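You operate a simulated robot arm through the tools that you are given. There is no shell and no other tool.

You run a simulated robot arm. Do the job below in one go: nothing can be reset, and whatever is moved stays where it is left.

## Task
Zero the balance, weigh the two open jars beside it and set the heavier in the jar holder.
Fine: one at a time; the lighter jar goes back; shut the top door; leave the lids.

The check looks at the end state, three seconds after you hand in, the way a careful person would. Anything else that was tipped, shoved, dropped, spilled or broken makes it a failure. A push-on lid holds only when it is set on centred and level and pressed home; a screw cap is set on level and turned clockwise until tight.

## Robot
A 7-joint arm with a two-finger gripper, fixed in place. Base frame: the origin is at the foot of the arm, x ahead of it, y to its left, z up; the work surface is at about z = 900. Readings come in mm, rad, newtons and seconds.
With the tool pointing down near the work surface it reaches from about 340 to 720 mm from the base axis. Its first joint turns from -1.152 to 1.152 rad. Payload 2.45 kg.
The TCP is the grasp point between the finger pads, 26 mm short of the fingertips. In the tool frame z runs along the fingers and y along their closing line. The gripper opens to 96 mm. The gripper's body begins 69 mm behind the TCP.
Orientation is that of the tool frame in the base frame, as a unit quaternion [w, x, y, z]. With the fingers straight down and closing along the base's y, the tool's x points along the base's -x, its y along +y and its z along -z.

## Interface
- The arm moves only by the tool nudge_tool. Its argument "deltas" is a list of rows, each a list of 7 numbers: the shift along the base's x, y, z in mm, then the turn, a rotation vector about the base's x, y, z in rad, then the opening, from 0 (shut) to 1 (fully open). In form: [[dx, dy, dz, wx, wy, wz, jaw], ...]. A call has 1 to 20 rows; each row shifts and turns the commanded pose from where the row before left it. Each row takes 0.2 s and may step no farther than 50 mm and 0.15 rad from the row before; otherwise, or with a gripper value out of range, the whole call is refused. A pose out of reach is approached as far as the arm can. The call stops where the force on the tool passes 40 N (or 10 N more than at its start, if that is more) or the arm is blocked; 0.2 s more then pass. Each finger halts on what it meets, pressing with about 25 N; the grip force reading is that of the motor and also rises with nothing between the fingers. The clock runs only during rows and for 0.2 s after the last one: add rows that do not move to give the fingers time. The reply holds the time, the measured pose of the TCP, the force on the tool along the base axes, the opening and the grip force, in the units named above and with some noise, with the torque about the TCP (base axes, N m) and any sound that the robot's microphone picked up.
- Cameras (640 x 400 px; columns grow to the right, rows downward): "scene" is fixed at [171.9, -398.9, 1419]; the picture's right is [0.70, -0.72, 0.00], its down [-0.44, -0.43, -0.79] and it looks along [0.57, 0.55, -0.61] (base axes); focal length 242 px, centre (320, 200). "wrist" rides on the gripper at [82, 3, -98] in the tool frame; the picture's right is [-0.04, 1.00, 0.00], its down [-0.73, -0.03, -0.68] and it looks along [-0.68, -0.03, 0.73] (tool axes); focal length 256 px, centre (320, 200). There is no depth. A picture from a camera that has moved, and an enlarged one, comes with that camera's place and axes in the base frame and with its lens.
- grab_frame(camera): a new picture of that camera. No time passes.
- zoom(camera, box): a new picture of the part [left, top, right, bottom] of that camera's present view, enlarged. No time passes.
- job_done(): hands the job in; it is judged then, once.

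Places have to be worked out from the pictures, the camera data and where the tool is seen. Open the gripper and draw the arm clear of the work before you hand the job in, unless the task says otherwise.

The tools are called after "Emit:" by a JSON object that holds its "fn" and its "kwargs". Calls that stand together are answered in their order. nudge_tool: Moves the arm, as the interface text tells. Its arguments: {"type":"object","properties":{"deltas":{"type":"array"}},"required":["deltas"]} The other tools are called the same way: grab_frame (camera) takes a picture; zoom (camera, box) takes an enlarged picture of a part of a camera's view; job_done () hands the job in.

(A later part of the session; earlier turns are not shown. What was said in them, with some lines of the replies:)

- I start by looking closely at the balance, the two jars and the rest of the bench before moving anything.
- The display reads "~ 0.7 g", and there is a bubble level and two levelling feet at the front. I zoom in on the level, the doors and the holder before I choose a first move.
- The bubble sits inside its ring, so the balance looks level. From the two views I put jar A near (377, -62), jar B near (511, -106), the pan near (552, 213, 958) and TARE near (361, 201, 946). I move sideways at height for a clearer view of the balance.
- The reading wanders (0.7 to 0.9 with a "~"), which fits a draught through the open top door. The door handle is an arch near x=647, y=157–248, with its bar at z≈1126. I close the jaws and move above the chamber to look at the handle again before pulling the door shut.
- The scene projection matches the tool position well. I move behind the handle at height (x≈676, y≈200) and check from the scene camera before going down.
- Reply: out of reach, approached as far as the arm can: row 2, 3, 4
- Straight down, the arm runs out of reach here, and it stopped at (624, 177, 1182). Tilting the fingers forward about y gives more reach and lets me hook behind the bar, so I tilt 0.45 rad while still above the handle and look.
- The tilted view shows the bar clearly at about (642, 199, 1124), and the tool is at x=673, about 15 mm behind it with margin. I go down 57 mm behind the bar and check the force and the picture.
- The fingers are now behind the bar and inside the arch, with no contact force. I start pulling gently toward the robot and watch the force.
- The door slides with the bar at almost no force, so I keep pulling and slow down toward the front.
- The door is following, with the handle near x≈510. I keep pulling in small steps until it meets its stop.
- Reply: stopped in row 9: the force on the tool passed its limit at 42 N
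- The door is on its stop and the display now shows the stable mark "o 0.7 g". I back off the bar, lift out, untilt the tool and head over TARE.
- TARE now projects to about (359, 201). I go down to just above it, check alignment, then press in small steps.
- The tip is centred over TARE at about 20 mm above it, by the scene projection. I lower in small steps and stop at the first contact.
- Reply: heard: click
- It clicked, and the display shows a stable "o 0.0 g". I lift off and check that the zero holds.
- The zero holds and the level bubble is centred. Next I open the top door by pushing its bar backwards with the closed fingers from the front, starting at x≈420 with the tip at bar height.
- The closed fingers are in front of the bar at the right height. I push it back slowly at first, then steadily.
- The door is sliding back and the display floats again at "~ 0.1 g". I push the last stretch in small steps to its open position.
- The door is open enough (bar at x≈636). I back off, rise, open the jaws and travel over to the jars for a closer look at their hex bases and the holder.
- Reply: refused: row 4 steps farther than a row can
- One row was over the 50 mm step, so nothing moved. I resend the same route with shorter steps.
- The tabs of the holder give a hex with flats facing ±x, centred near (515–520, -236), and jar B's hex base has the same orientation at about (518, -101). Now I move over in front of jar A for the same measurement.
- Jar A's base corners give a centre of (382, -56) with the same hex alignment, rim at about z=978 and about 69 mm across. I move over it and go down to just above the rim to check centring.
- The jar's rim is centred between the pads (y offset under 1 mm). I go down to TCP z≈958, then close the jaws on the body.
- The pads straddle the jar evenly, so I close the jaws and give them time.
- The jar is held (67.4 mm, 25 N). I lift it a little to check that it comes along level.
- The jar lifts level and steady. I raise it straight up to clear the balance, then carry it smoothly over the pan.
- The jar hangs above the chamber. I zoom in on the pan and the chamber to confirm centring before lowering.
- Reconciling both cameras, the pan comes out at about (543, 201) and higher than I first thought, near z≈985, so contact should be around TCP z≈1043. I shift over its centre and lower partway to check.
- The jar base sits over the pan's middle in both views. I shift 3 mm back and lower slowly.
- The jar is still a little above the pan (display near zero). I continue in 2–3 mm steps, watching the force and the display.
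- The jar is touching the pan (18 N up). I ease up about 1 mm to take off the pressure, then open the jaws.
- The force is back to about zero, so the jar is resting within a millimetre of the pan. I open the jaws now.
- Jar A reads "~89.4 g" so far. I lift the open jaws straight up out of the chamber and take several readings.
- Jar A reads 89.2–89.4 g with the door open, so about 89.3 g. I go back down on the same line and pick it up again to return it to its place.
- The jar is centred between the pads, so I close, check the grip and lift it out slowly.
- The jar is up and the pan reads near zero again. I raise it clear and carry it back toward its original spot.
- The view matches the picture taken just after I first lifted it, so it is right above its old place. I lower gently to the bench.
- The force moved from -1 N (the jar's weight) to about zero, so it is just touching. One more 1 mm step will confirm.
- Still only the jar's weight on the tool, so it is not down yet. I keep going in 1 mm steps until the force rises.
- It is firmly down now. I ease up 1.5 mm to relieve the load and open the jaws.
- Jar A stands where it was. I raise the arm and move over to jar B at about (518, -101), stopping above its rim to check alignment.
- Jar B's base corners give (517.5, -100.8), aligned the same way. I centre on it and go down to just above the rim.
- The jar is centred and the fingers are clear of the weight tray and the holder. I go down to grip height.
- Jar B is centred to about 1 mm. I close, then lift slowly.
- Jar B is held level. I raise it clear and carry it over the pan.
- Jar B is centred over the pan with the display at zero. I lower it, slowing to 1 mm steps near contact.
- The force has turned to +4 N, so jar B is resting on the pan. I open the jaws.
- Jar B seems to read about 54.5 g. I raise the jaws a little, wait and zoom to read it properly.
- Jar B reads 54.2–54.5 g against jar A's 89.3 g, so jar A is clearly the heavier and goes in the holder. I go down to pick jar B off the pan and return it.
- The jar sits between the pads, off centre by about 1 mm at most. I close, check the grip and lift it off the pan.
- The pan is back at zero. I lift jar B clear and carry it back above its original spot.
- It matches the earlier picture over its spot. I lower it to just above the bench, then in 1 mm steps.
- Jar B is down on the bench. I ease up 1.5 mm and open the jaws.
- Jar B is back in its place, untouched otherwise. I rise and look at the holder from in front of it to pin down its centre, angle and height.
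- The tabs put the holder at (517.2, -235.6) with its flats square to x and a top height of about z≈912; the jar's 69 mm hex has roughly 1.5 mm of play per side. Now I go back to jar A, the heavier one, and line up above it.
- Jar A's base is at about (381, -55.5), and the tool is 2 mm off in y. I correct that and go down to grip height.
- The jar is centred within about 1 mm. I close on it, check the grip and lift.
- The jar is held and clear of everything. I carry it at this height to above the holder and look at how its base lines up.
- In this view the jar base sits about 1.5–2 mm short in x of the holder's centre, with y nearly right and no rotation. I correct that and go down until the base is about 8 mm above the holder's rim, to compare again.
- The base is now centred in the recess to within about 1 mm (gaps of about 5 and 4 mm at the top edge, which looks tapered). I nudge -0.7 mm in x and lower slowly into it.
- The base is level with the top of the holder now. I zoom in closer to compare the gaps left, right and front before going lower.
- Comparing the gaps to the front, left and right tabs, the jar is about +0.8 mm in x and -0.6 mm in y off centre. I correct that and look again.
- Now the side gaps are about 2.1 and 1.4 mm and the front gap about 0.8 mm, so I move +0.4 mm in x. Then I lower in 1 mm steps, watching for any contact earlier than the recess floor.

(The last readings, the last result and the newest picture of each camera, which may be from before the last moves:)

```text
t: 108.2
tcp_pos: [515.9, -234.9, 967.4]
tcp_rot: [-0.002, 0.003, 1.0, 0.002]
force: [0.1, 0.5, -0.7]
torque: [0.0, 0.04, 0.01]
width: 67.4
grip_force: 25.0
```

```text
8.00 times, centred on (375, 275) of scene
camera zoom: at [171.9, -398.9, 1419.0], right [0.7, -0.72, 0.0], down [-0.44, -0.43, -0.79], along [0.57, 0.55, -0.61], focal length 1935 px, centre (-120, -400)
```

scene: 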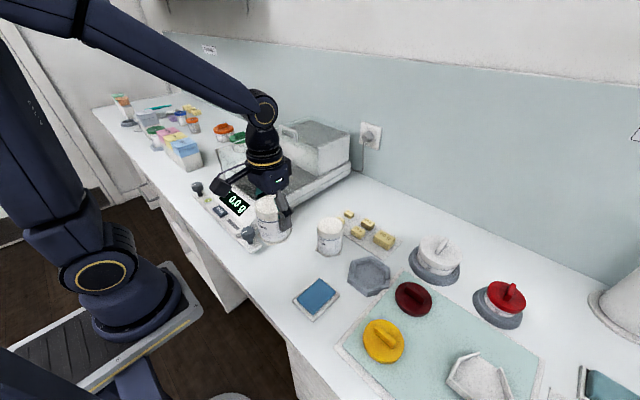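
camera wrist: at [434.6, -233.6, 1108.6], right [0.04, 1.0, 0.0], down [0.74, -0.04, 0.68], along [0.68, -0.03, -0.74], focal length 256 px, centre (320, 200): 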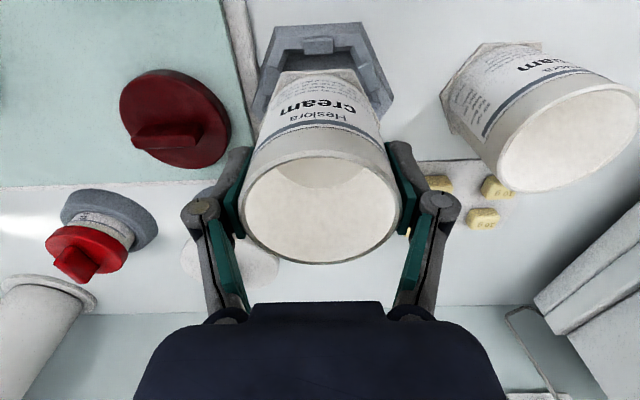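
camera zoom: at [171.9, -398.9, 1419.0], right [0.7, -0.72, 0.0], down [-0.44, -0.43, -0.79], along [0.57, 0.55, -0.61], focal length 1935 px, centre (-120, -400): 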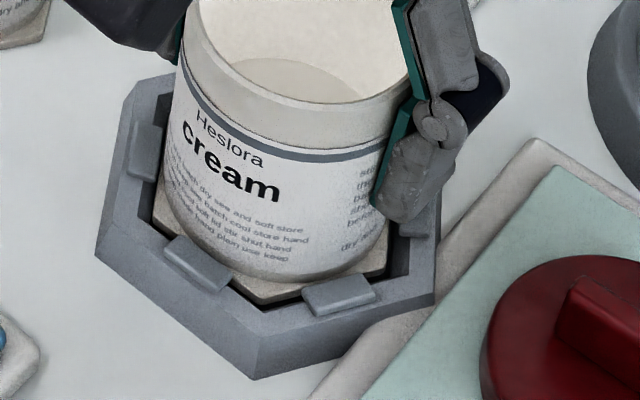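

The base is passing below the tabs with no contact force. I continue down to the floor of the recess.

Emit:
{"fn": "nudge_tool", "kwargs": {"deltas": [[0, 0, -1, 0, 0, 0, 0.5], [0, 0, 0, 0, 0, 0, 0.5]]}}

Emit:
{"fn": "nudge_tool", "kwargs": {"deltas": [[0, 0, -1, 0, 0, 0, 0.5], [0, 0, 0, 0, 0, 0, 0.5]]}}

Emit:
{"fn": "nudge_tool", "kwargs": {"deltas": [[0, 0, -1, 0, 0, 0, 0.5], [0, 0, 0, 0, 0, 0, 0.5]]}}

```text
t: 108.8
tcp_pos: [517.1, -234.4, 966.4]
tcp_rot: [-0.002, 0.002, 1.0, 0.002]
force: [0.2, -1.0, -6.8]
torque: [-0.06, -0.02, -0.02]
width: 67.5
grip_force: 24.8
```

```text
t: 109.4
tcp_pos: [516.1, -235.1, 966.4]
tcp_rot: [-0.001, 0.003, 1.0, 0.002]
force: [0.4, 1.2, -7.0]
torque: [-0.01, 0.01, 0.02]
width: 67.9
grip_force: 24.8
```

```text
t: 110.0
tcp_pos: [517.2, -234.3, 965.2]
tcp_rot: [-0.002, 0.003, 1.0, 0.002]
force: [-0.3, -0.3, -4.6]
torque: [0.0, 0.01, 0.0]
width: 67.8
grip_force: 25.2
```

The tool now feels a 5–7 N downward pull, as if the holder draws the base in. I check the picture and continue carefully.

Emit:
{"fn": "zoom", "kwargs": {"camera": "wrist", "box": [230, 20, 410, 160]}}

Emit:
{"fn": "zoom", "kwargs": {"camera": "scene", "box": [345, 250, 405, 300]}}

Emit:
{"fn": "nudge_tool", "kwargs": {"deltas": [[0, 0, -1, 0, 0, 0, 0.5], [0, 0, 0, 0, 0, 0, 0.5]]}}

```text
2.86 times, centred on (320, 90) of wrist
camera zoom: at [436.1, -231.9, 1063.4], right [0.04, 1.0, 0.0], down [0.74, -0.04, 0.68], along [0.68, -0.03, -0.74], focal length 731 px, centre (320, 514)
```

zoom: 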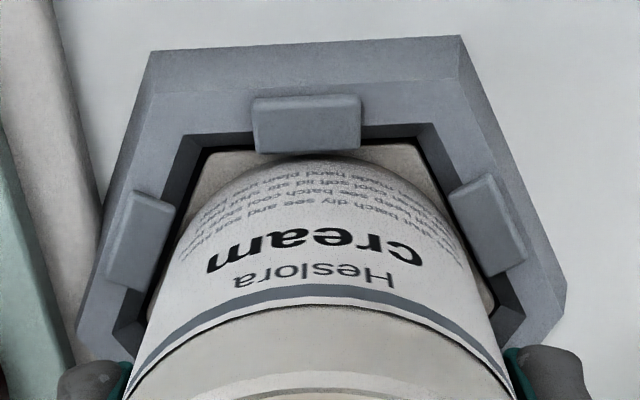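

```text
8.00 times, centred on (375, 275) of scene
camera zoom: at [171.9, -399.0, 1418.9], right [0.7, -0.72, 0.0], down [-0.44, -0.43, -0.79], along [0.57, 0.55, -0.61], focal length 1935 px, centre (-120, -400)
```

zoom: 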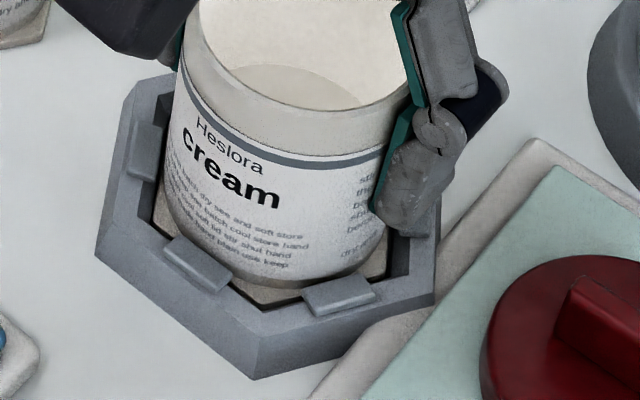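

```text
t: 110.6
tcp_pos: [516.2, -235.6, 964.0]
tcp_rot: [-0.001, 0.002, 1.0, 0.001]
force: [0.1, 0.3, -0.9]
torque: [0.0, 0.0, 0.02]
width: 67.2
grip_force: 24.3
```

The pull has gone again. I keep lowering 1 mm at a time to find the floor.

Emit:
{"fn": "nudge_tool", "kwargs": {"deltas": [[0, 0, -1, 0, 0, 0, 0.5], [0, 0, 0, 0, 0, 0, 0.5]]}}

Emit:
{"fn": "nudge_tool", "kwargs": {"deltas": [[0, 0, -1, 0, 0, 0, 0.5], [0, 0, 0, 0, 0, 0, 0.5]]}}

Emit:
{"fn": "zoom", "kwargs": {"camera": "scene", "box": [345, 250, 405, 300]}}

```text
t: 111.2
tcp_pos: [516.3, -234.9, 963.4]
tcp_rot: [-0.001, 0.003, 1.0, 0.002]
force: [0.3, 0.4, 1.6]
torque: [-0.01, 0.04, 0.01]
width: 67.4
grip_force: 25.0
```

```text
t: 111.8
tcp_pos: [517.6, -234.1, 963.5]
tcp_rot: [0.0, 0.003, 1.0, 0.0]
force: [-1.4, 1.0, 14.7]
torque: [0.07, 0.46, 0.0]
width: 67.5
grip_force: 25.1
```

```text
8.00 times, centred on (375, 275) of scene
camera zoom: at [171.6, -398.8, 1419.0], right [0.7, -0.72, 0.0], down [-0.44, -0.43, -0.79], along [0.57, 0.55, -0.61], focal length 1935 px, centre (-120, -400)
```

zoom: 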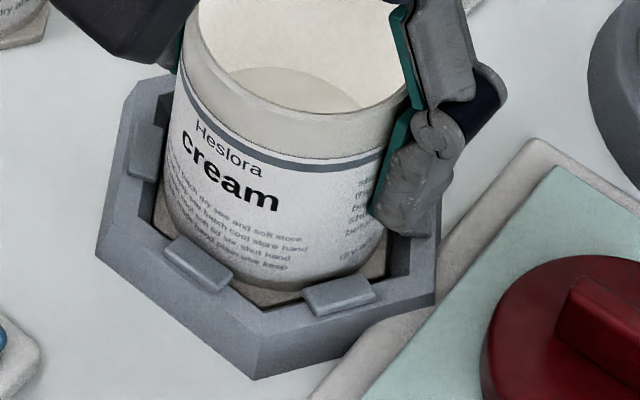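

The jar is on the recess floor (+15 N at TCP 963) and sits flush inside the six tabs. I ease up 1 mm to relieve it and open the jaws.

Emit:
{"fn": "nudge_tool", "kwargs": {"deltas": [[0, 0, 1, 0, 0, 0, 0.5], [0, 0, 0, 0, 0, 0, 0.5]]}}

Emit:
{"fn": "nudge_tool", "kwargs": {"deltas": [[0, 0, 0, 0, 0, 0, 0.72], [0, 0, 0, 0, 0, 0, 0.8], [0, 0, 0, 0, 0, 0, 0.9], [0, 0, 0, 0, 0, 0, 1], [0, 0, 0, 0, 0, 0, 1]]}}

Emit:
{"fn": "grab_frame", "kwargs": {"camera": "wrist"}}

Emit:
{"fn": "zoom", "kwargs": {"camera": "scene", "box": [300, 190, 440, 310]}}

```text
t: 112.4
tcp_pos: [517.0, -234.9, 963.1]
tcp_rot: [0.0, 0.001, 1.0, 0.003]
force: [0.8, -2.0, 6.7]
torque: [-0.19, -0.19, -0.05]
width: 67.7
grip_force: 24.7
```

```text
t: 113.6
tcp_pos: [517.5, -233.3, 963.6]
tcp_rot: [-0.002, 0.003, 1.0, 0.002]
force: [-0.3, 0.5, 0.8]
torque: [0.0, -0.02, 0.03]
width: 96.1
grip_force: 0.0
```

```text
taken
camera wrist: at [436.3, -231.2, 1061.6], right [0.04, 1.0, 0.0], down [0.74, -0.04, 0.68], along [0.68, -0.03, -0.74], focal length 256 px, centre (320, 200)
```

wrist: 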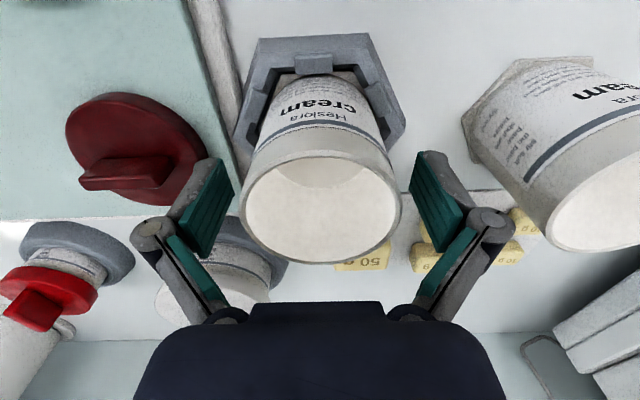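

```text
3.33 times, centred on (370, 250) of scene
camera zoom: at [171.9, -398.9, 1419.0], right [0.7, -0.72, 0.0], down [-0.44, -0.43, -0.79], along [0.57, 0.55, -0.61], focal length 806 px, centre (153, 33)
```

zoom: 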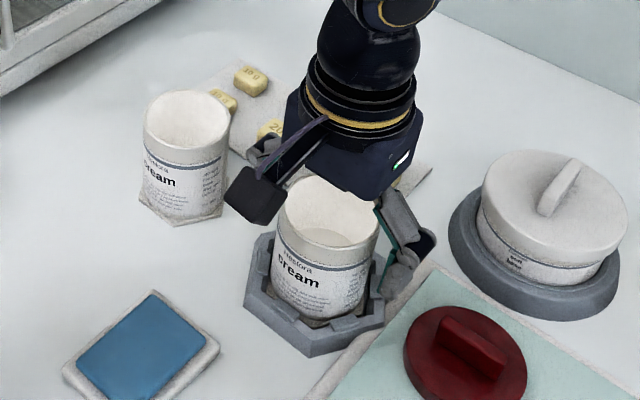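

Jar A stands level in the holder and the jaws are open. I rise straight up and away, then look at it properly.

Emit:
{"fn": "nudge_tool", "kwargs": {"deltas": [[0, 0, 10, 0, 0, 0, 1], [0, 0, 30, 0, 0, 0, 1], [0, 0, 45, 0, 0, 0, 1], [0, 0, 45, 0, 0, 0, 1], [-30, 20, 30, 0, 0, 0, 1], [0, 0, 0, 0, 0, 0, 1]]}}

Emit:
{"fn": "grab_frame", "kwargs": {"camera": "wrist"}}

Emit:
{"fn": "zoom", "kwargs": {"camera": "wrist", "box": [220, 60, 400, 190]}}

Emit:
{"fn": "zoom", "kwargs": {"camera": "scene", "box": [250, 190, 450, 320]}}

```text
t: 115.0
tcp_pos: [486.3, -216.1, 1122.0]
tcp_rot: [-0.002, 0.002, 1.0, 0.002]
force: [-0.3, -0.6, 0.2]
torque: [-0.01, 0.01, -0.01]
width: 96.1
grip_force: 0.0
```

```text
taken
camera wrist: at [405.7, -212.8, 1220.4], right [0.04, 1.0, 0.0], down [0.74, -0.04, 0.68], along [0.68, -0.03, -0.74], focal length 256 px, centre (320, 200)
```

wrist: 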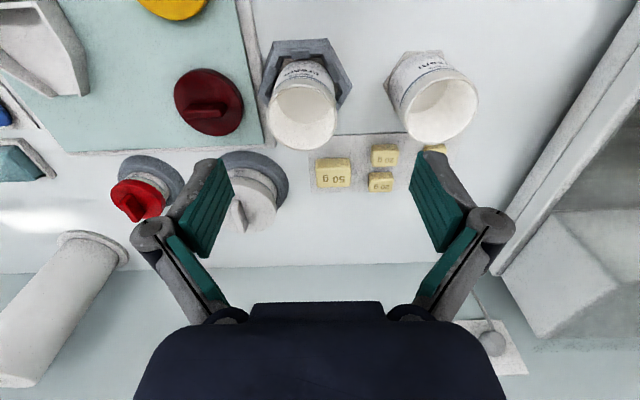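

```text
3.08 times, centred on (310, 125) of wrist
camera zoom: at [405.7, -212.8, 1220.4], right [0.04, 1.0, 0.0], down [0.74, -0.04, 0.68], along [0.68, -0.03, -0.74], focal length 788 px, centre (351, 431)
```

zoom: 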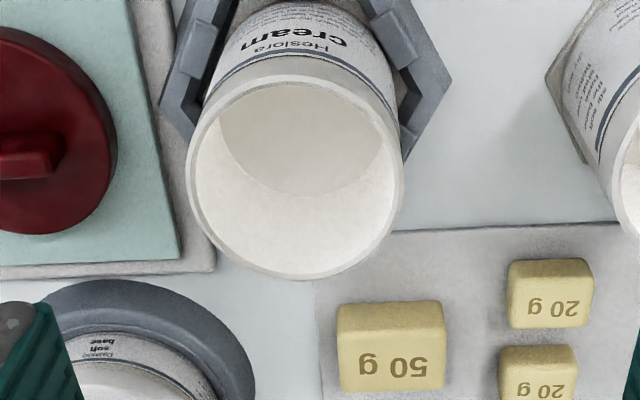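

```text
3.08 times, centred on (350, 255) of scene
camera zoom: at [171.9, -398.9, 1419.0], right [0.7, -0.72, 0.0], down [-0.44, -0.43, -0.79], along [0.57, 0.55, -0.61], focal length 744 px, centre (228, 31)
```

zoom: 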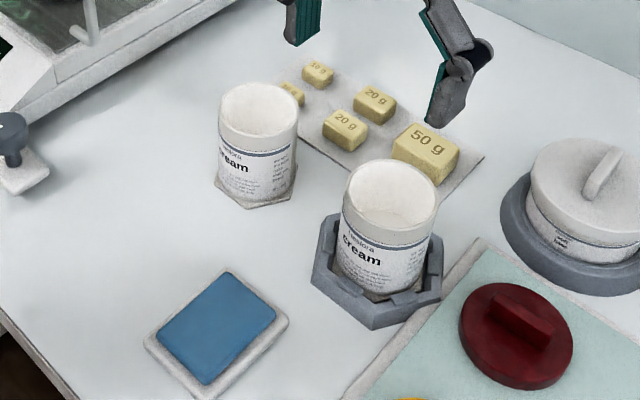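

Jar A is squarely in the holder and jar B stands in its old place, with weights and lids untouched. Next I shut the top door: raise, close the jaws and travel back above the balance.

Emit:
{"fn": "nudge_tool", "kwargs": {"deltas": [[0, 0, 40, 0, 0, 0, 1], [0, 0, 40, 0, 0, 0, 1], [0, 0, 30, 0, 0, 0, 1], [6, 38, 0, 0, 0, 0, 0], [8, 42, 0, 0, 0, 0, 0], [8, 42, 0, 0, 0, 0, 0], [8, 42, 0, 0, 0, 0, 0], [8, 42, 0, 0, 0, 0, 0], [8, 42, 0, 0, 0, 0, 0], [8, 42, 0, 0, 0, 0, 0], [8, 42, 0, 0, 0, 0, 0], [6, 40, 0, 0, 0, 0, 0], [4, 34, 0, 0, 0, 0, 0], [0, 0, 0, 0, 0, 0, 0]]}}

Emit:
{"fn": "grab_frame", "kwargs": {"camera": "scene"}}

```text
t: 118.0
tcp_pos: [557.7, 190.7, 1232.9]
tcp_rot: [-0.002, 0.003, 1.0, 0.001]
force: [0.5, 0.3, -0.1]
torque: [-0.02, -0.02, 0.01]
width: 0.0
grip_force: 25.2
```

```text
taken
```

scene: 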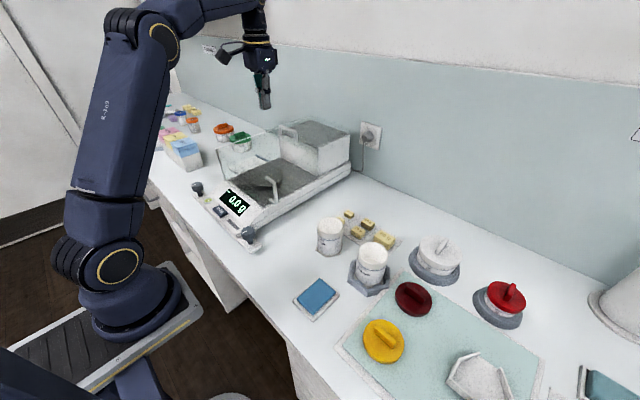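

I tilt the closed fingers forward as before and move behind the handle bar, staying above it first.

Emit:
{"fn": "nudge_tool", "kwargs": {"deltas": [[10, 2, 0, 0, -0.15, 0, 0], [20, 2, 0, 0, -0.15, 0, 0], [30, 2, -10, 0, -0.15, 0, 0], [30, 2, -15, 0, 0, 0, 0], [22, 0, -13, 0, 0, 0, 0], [0, 0, 0, 0, 0, 0, 0]]}}

Emit:
{"fn": "grab_frame", "kwargs": {"camera": "wrist"}}

Emit:
{"fn": "zoom", "kwargs": {"camera": "scene", "box": [210, 80, 370, 220]}}

```text
t: 119.4
tcp_pos: [671.3, 200.9, 1195.4]
tcp_rot: [0.221, 0.002, 0.975, 0.002]
force: [0.8, -0.3, -0.1]
torque: [-0.02, -0.03, -0.02]
width: 0.0
grip_force: 24.5
```

```text
taken
camera wrist: at [555.6, 203.6, 1248.6], right [0.04, 1.0, 0.02], down [0.37, -0.03, 0.93], along [0.93, -0.03, -0.37], focal length 256 px, centre (320, 200)
```

wrist: 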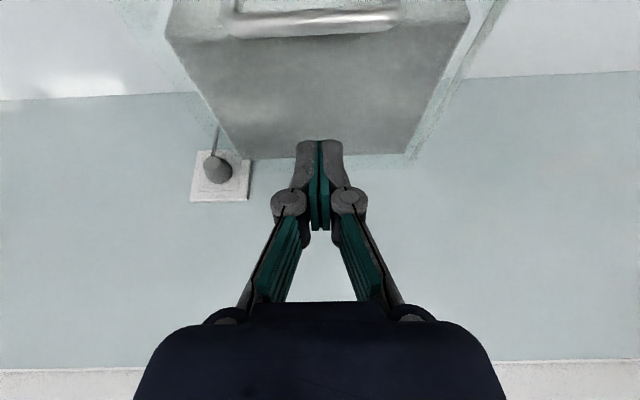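

```text
2.86 times, centred on (290, 150) of scene
camera zoom: at [171.9, -398.9, 1419.0], right [0.7, -0.72, 0.0], down [-0.44, -0.43, -0.79], along [0.57, 0.55, -0.61], focal length 691 px, centre (406, 343)
```

zoom: 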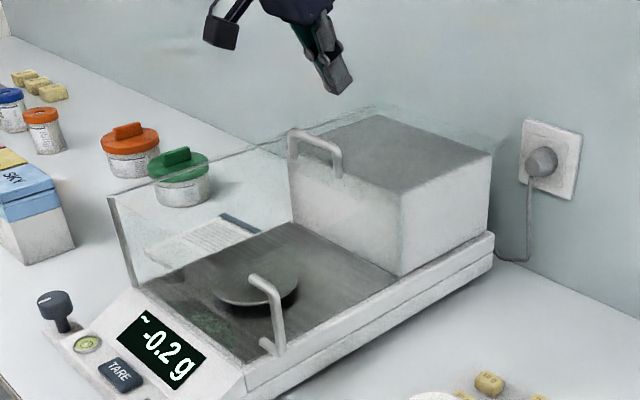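

The bar is just in front of the fingers, as the first time. I go down behind it.

Emit:
{"fn": "nudge_tool", "kwargs": {"deltas": [[0, 0, -22, 0, 0, 0, 0], [0, -1, -22, 0, 0, 0, 0], [0, 0, -12, 0, 0, 0, 0], [0, 0, -5, 0, 0, 0, 0], [0, 0, 0, 0, 0, 0, 0]]}}

Emit:
{"fn": "grab_frame", "kwargs": {"camera": "wrist"}}

Emit:
{"fn": "zoom", "kwargs": {"camera": "scene", "box": [240, 90, 370, 190]}}

```text
t: 120.6
tcp_pos: [671.1, 199.3, 1133.5]
tcp_rot: [0.222, 0.002, 0.975, 0.002]
force: [0.0, 0.8, -0.5]
torque: [-0.01, -0.02, 0.0]
width: 0.1
grip_force: 25.2
```

```text
taken
camera wrist: at [554.9, 201.8, 1186.9], right [0.04, 1.0, 0.02], down [0.37, -0.03, 0.93], along [0.93, -0.03, -0.37], focal length 256 px, centre (320, 200)
```

wrist: 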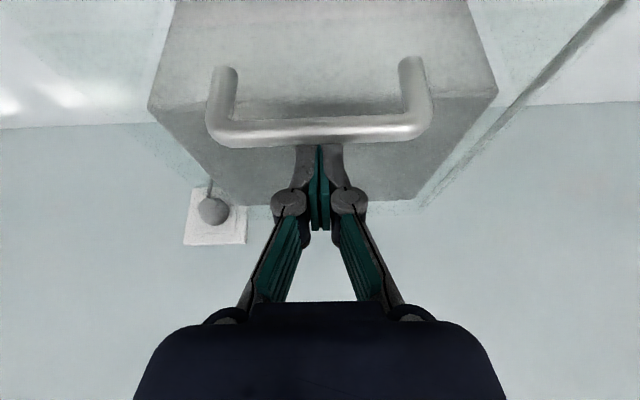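

```text
4.00 times, centred on (305, 140) of scene
camera zoom: at [171.9, -398.9, 1419.0], right [0.7, -0.72, 0.0], down [-0.44, -0.43, -0.79], along [0.57, 0.55, -0.61], focal length 967 px, centre (380, 440)
```

zoom: 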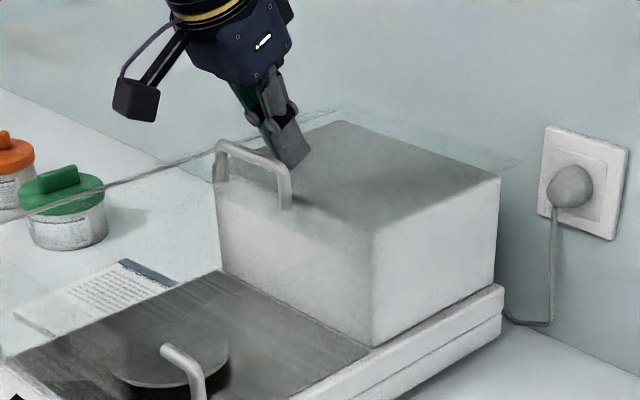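

The fingers are behind the bar again. I pull the door forward, gently at first.

Emit:
{"fn": "nudge_tool", "kwargs": {"deltas": [[-10, 0, 0, 0, 0, 0, 0], [-8, 0, 0, 0, 0, 0, 0], [-8, 0, 0, 0, 0, 0, 0], [-10, 0, 0, 0, 0, 0, 0], [-15, 0, 0, 0, 0, 0, 0], [-20, 0, 0, 0, 0, 0, 0], [-20, 0, 0, 0, 0, 0, 0], [-20, 0, 0, 0, 0, 0, 0], [-20, 0, 0, 0, 0, 0, 0], [-20, 0, 0, 0, 0, 0, 0], [-12, 0, 0, 0, 0, 0, 0], [0, 0, 0, 0, 0, 0, 0]]}}

Emit:
{"fn": "nudge_tool", "kwargs": {"deltas": [[-8, 0, 0, 0, 0, 0, 0], [-8, 0, 0, 0, 0, 0, 0], [-6, 0, 0, 0, 0, 0, 0], [-4, 0, 0, 0, 0, 0, 0], [-3, 0, 0, 0, 0, 0, 0], [-3, 0, 0, 0, 0, 0, 0], [-3, 0, 0, 0, 0, 0, 0], [-3, 0, 0, 0, 0, 0, 0], [-2, 0, 0, 0, 0, 0, 0], [-2, 0, 0, 0, 0, 0, 0]]}}

Emit:
{"fn": "zoom", "kwargs": {"camera": "scene", "box": [180, 90, 370, 240]}}

```text
t: 123.2
tcp_pos: [507.3, 198.9, 1134.5]
tcp_rot: [0.222, 0.002, 0.975, 0.002]
force: [0.1, -0.3, 0.5]
torque: [0.03, 0.0, -0.02]
width: 0.0
grip_force: 28.6
```

```text
t: 125.4
tcp_pos: [470.1, 198.4, 1136.6]
tcp_rot: [0.225, 0.002, 0.974, 0.004]
force: [27.0, 2.2, 3.8]
torque: [0.03, -0.21, -0.04]
width: 5.9
grip_force: 28.5
```

```text
2.67 times, centred on (275, 165) of scene
camera zoom: at [172.7, -398.9, 1418.9], right [0.7, -0.72, 0.0], down [-0.44, -0.43, -0.79], along [0.57, 0.55, -0.61], focal length 645 px, centre (440, 293)
```

zoom: 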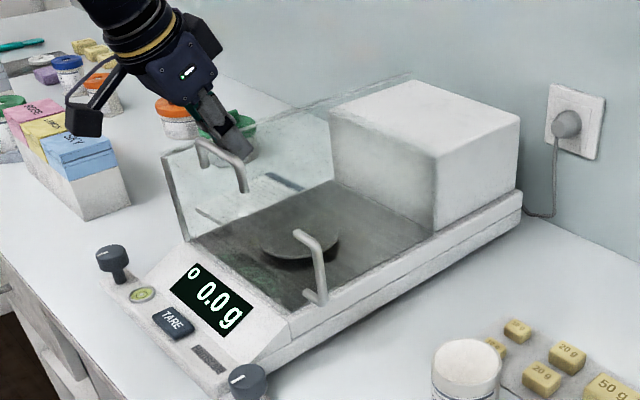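

The door is home against its stop (27 N) and the display reads a stable "o 0.0 g". I back off the bar, lift clear and untilt.

Emit:
{"fn": "nudge_tool", "kwargs": {"deltas": [[12, 0, 0, 0, 0, 0, 0], [0, 0, 30, 0, 0, 0, 0], [0, 0, 40, 0, 0, 0, 0], [-15, 0, 20, 0, 0.15, 0, 0], [-25, 0, 20, 0, 0.15, 0, 0], [-30, 0, 10, 0, 0.15, 0, 0], [-25, -10, 0, 0, 0, 0, 0.5], [-10, -30, 0, 0, 0, 0, 0.8], [0, -40, 0, 0, 0, 0, 1], [0, -40, 0, 0, 0, 0, 1], [0, 0, 0, 0, 0, 0, 1]]}}

Emit:
{"fn": "grab_frame", "kwargs": {"camera": "scene"}}

Emit:
{"fn": "zoom", "kwargs": {"camera": "scene", "box": [180, 100, 360, 250]}}

Emit:
{"fn": "grab_frame", "kwargs": {"camera": "wrist"}}

```text
t: 127.8
tcp_pos: [371.7, 78.2, 1254.5]
tcp_rot: [-0.002, 0.002, 1.0, 0.002]
force: [-0.2, 1.2, 0.4]
torque: [-0.02, 0.02, 0.01]
width: 95.9
grip_force: 0.1
```

```text
taken
```

scene: 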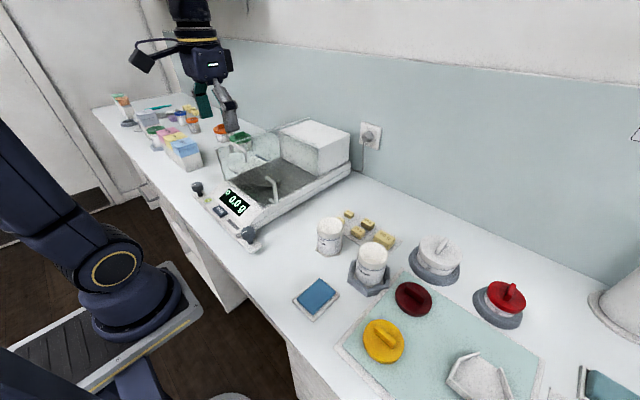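

```text
2.67 times, centred on (270, 175) of scene
camera zoom: at [171.9, -398.9, 1419.0], right [0.7, -0.72, 0.0], down [-0.44, -0.43, -0.79], along [0.57, 0.55, -0.61], focal length 645 px, centre (453, 267)
```

zoom: 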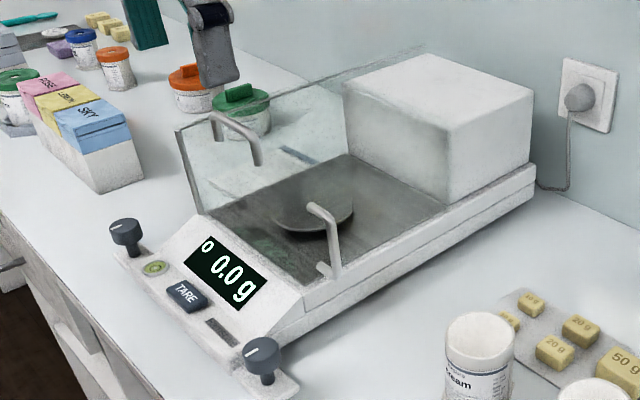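

```text
taken
camera wrist: at [290.9, 81.7, 1352.2], right [0.04, 1.0, 0.0], down [0.74, -0.04, 0.68], along [0.68, -0.03, -0.74], focal length 256 px, centre (320, 200)
```

wrist: 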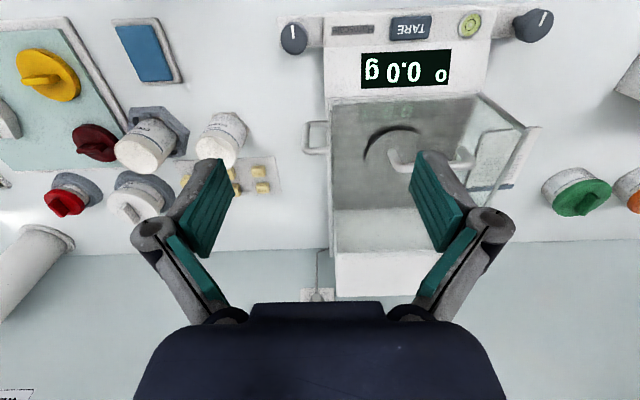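

The door is shut, the display is stable at 0.0 g and the bubble is centred. Before handing in I check the seated jar, the returned jar and the surroundings up close.

Emit:
{"fn": "zoom", "kwargs": {"camera": "scene", "box": [335, 230, 405, 305]}}

Emit:
{"fn": "zoom", "kwargs": {"camera": "scene", "box": [270, 190, 430, 310]}}

Emit:
{"fn": "zoom", "kwargs": {"camera": "wrist", "box": [90, 80, 290, 210]}}

Emit:
{"fn": "zoom", "kwargs": {"camera": "wrist", "box": [290, 70, 560, 300]}}

```text
5.33 times, centred on (370, 268) of scene
camera zoom: at [171.9, -398.9, 1419.0], right [0.7, -0.72, 0.0], down [-0.44, -0.43, -0.79], along [0.57, 0.55, -0.61], focal length 1290 px, centre (53, -160)
```

zoom: 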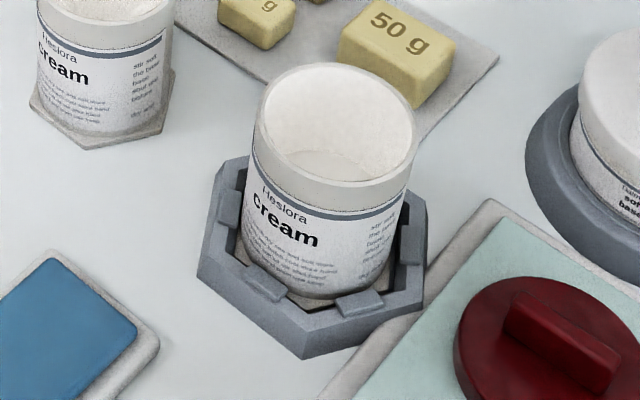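

```text
3.33 times, centred on (350, 250) of scene
camera zoom: at [171.9, -398.9, 1419.0], right [0.7, -0.72, 0.0], down [-0.44, -0.43, -0.79], along [0.57, 0.55, -0.61], focal length 806 px, centre (220, 33)
```

zoom: 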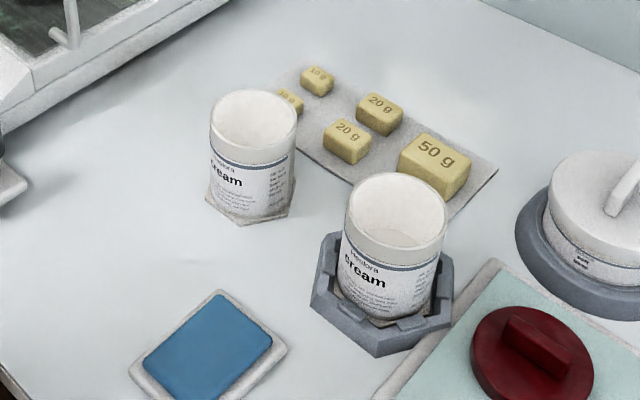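

```text
3.08 times, centred on (190, 145) of wrist
camera zoom: at [290.9, 81.7, 1352.2], right [0.04, 1.0, 0.0], down [0.74, -0.04, 0.68], along [0.68, -0.03, -0.74], focal length 788 px, centre (720, 369)
```

zoom: 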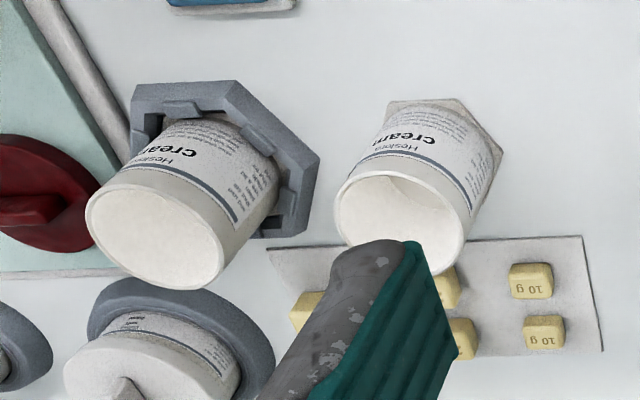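

```text
1.74 times, centred on (425, 185) of wrist
camera zoom: at [290.9, 81.7, 1352.2], right [0.04, 1.0, 0.0], down [0.74, -0.04, 0.68], along [0.68, -0.03, -0.74], focal length 445 px, centre (137, 226)
```

zoom: 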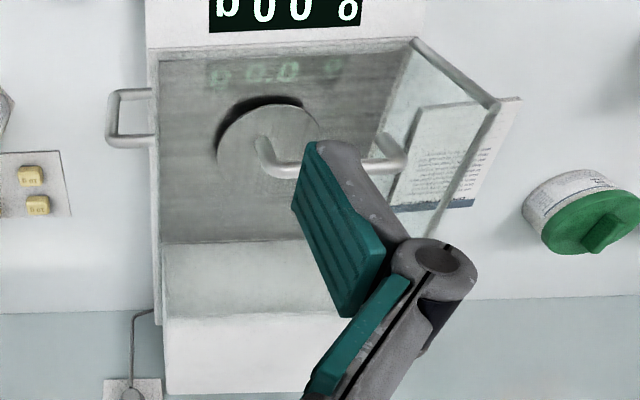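

All is in place: jar A (89.3 g) sits in the holder, jar B (54.3 g) is back, the door is shut and the balance reads zero. I draw the open gripper back to about where the arm started.

Emit:
{"fn": "nudge_tool", "kwargs": {"deltas": [[-10, -28, 12, 0, 0, 0, 1], [-8, -30, 12, 0, 0, 0, 1], [0, 0, 0, 0, 0, 0, 1], [0, 0, 0, 0, 0, 0, 1]]}}

Emit:
{"fn": "zoom", "kwargs": {"camera": "scene", "box": [180, 100, 420, 310]}}

```text
t: 128.8
tcp_pos: [353.2, 21.6, 1279.9]
tcp_rot: [-0.001, 0.002, 1.0, 0.003]
force: [0.2, 0.1, 0.4]
torque: [0.02, -0.01, -0.01]
width: 96.2
grip_force: 0.0
```

```text
1.90 times, centred on (300, 205) of scene
camera zoom: at [171.9, -398.9, 1419.0], right [0.7, -0.72, 0.0], down [-0.44, -0.43, -0.79], along [0.57, 0.55, -0.61], focal length 461 px, centre (358, 190)
```

zoom: 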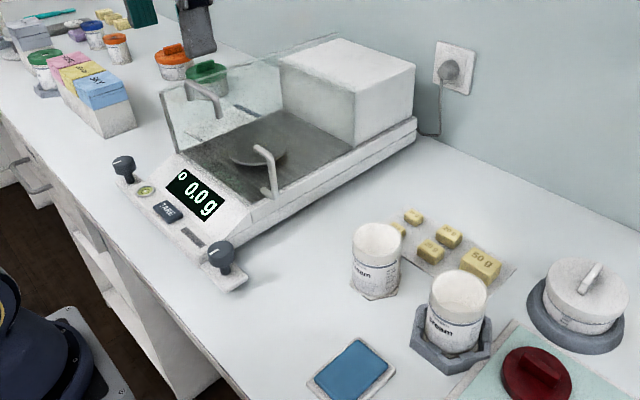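

The scene shows everything as wanted: door shut, zero reading, the heavier jar in the holder, the lighter one back, lids and weights untouched and the arm clear. I hand the job in.

Emit:
{"fn": "job_done", "kwargs": {}}

```text
The job is handed in.
```

The job is done and handed in. The heavier jar weighed about 89.3 g and is now seated in the hex jar holder. The lighter one weighed about 54.3 g and is back where it stood.

- **Zero:** I shut the top door so the reading settled, then pressed TARE. The display read a stable 0.0 g after taring, and again at the end with the door shut.
- **Weighing:** I weighed the jars one at a time with the top door open. The readings moved by a few tenths of a gram, which is tiny next to the 35 g difference between the jars.
- **Seating the jar:** As the jar went into the holder, the tool felt a brief downward pull of up to 7 N. I can't say what caused it, but it passed, and the jar reached the bottom of the holder and stands level.
- **End state:** The top door is shut, the lids and weights are untouched, and the arm is clear with its gripper open. I saw nothing tipped or spilled in the final pictures.
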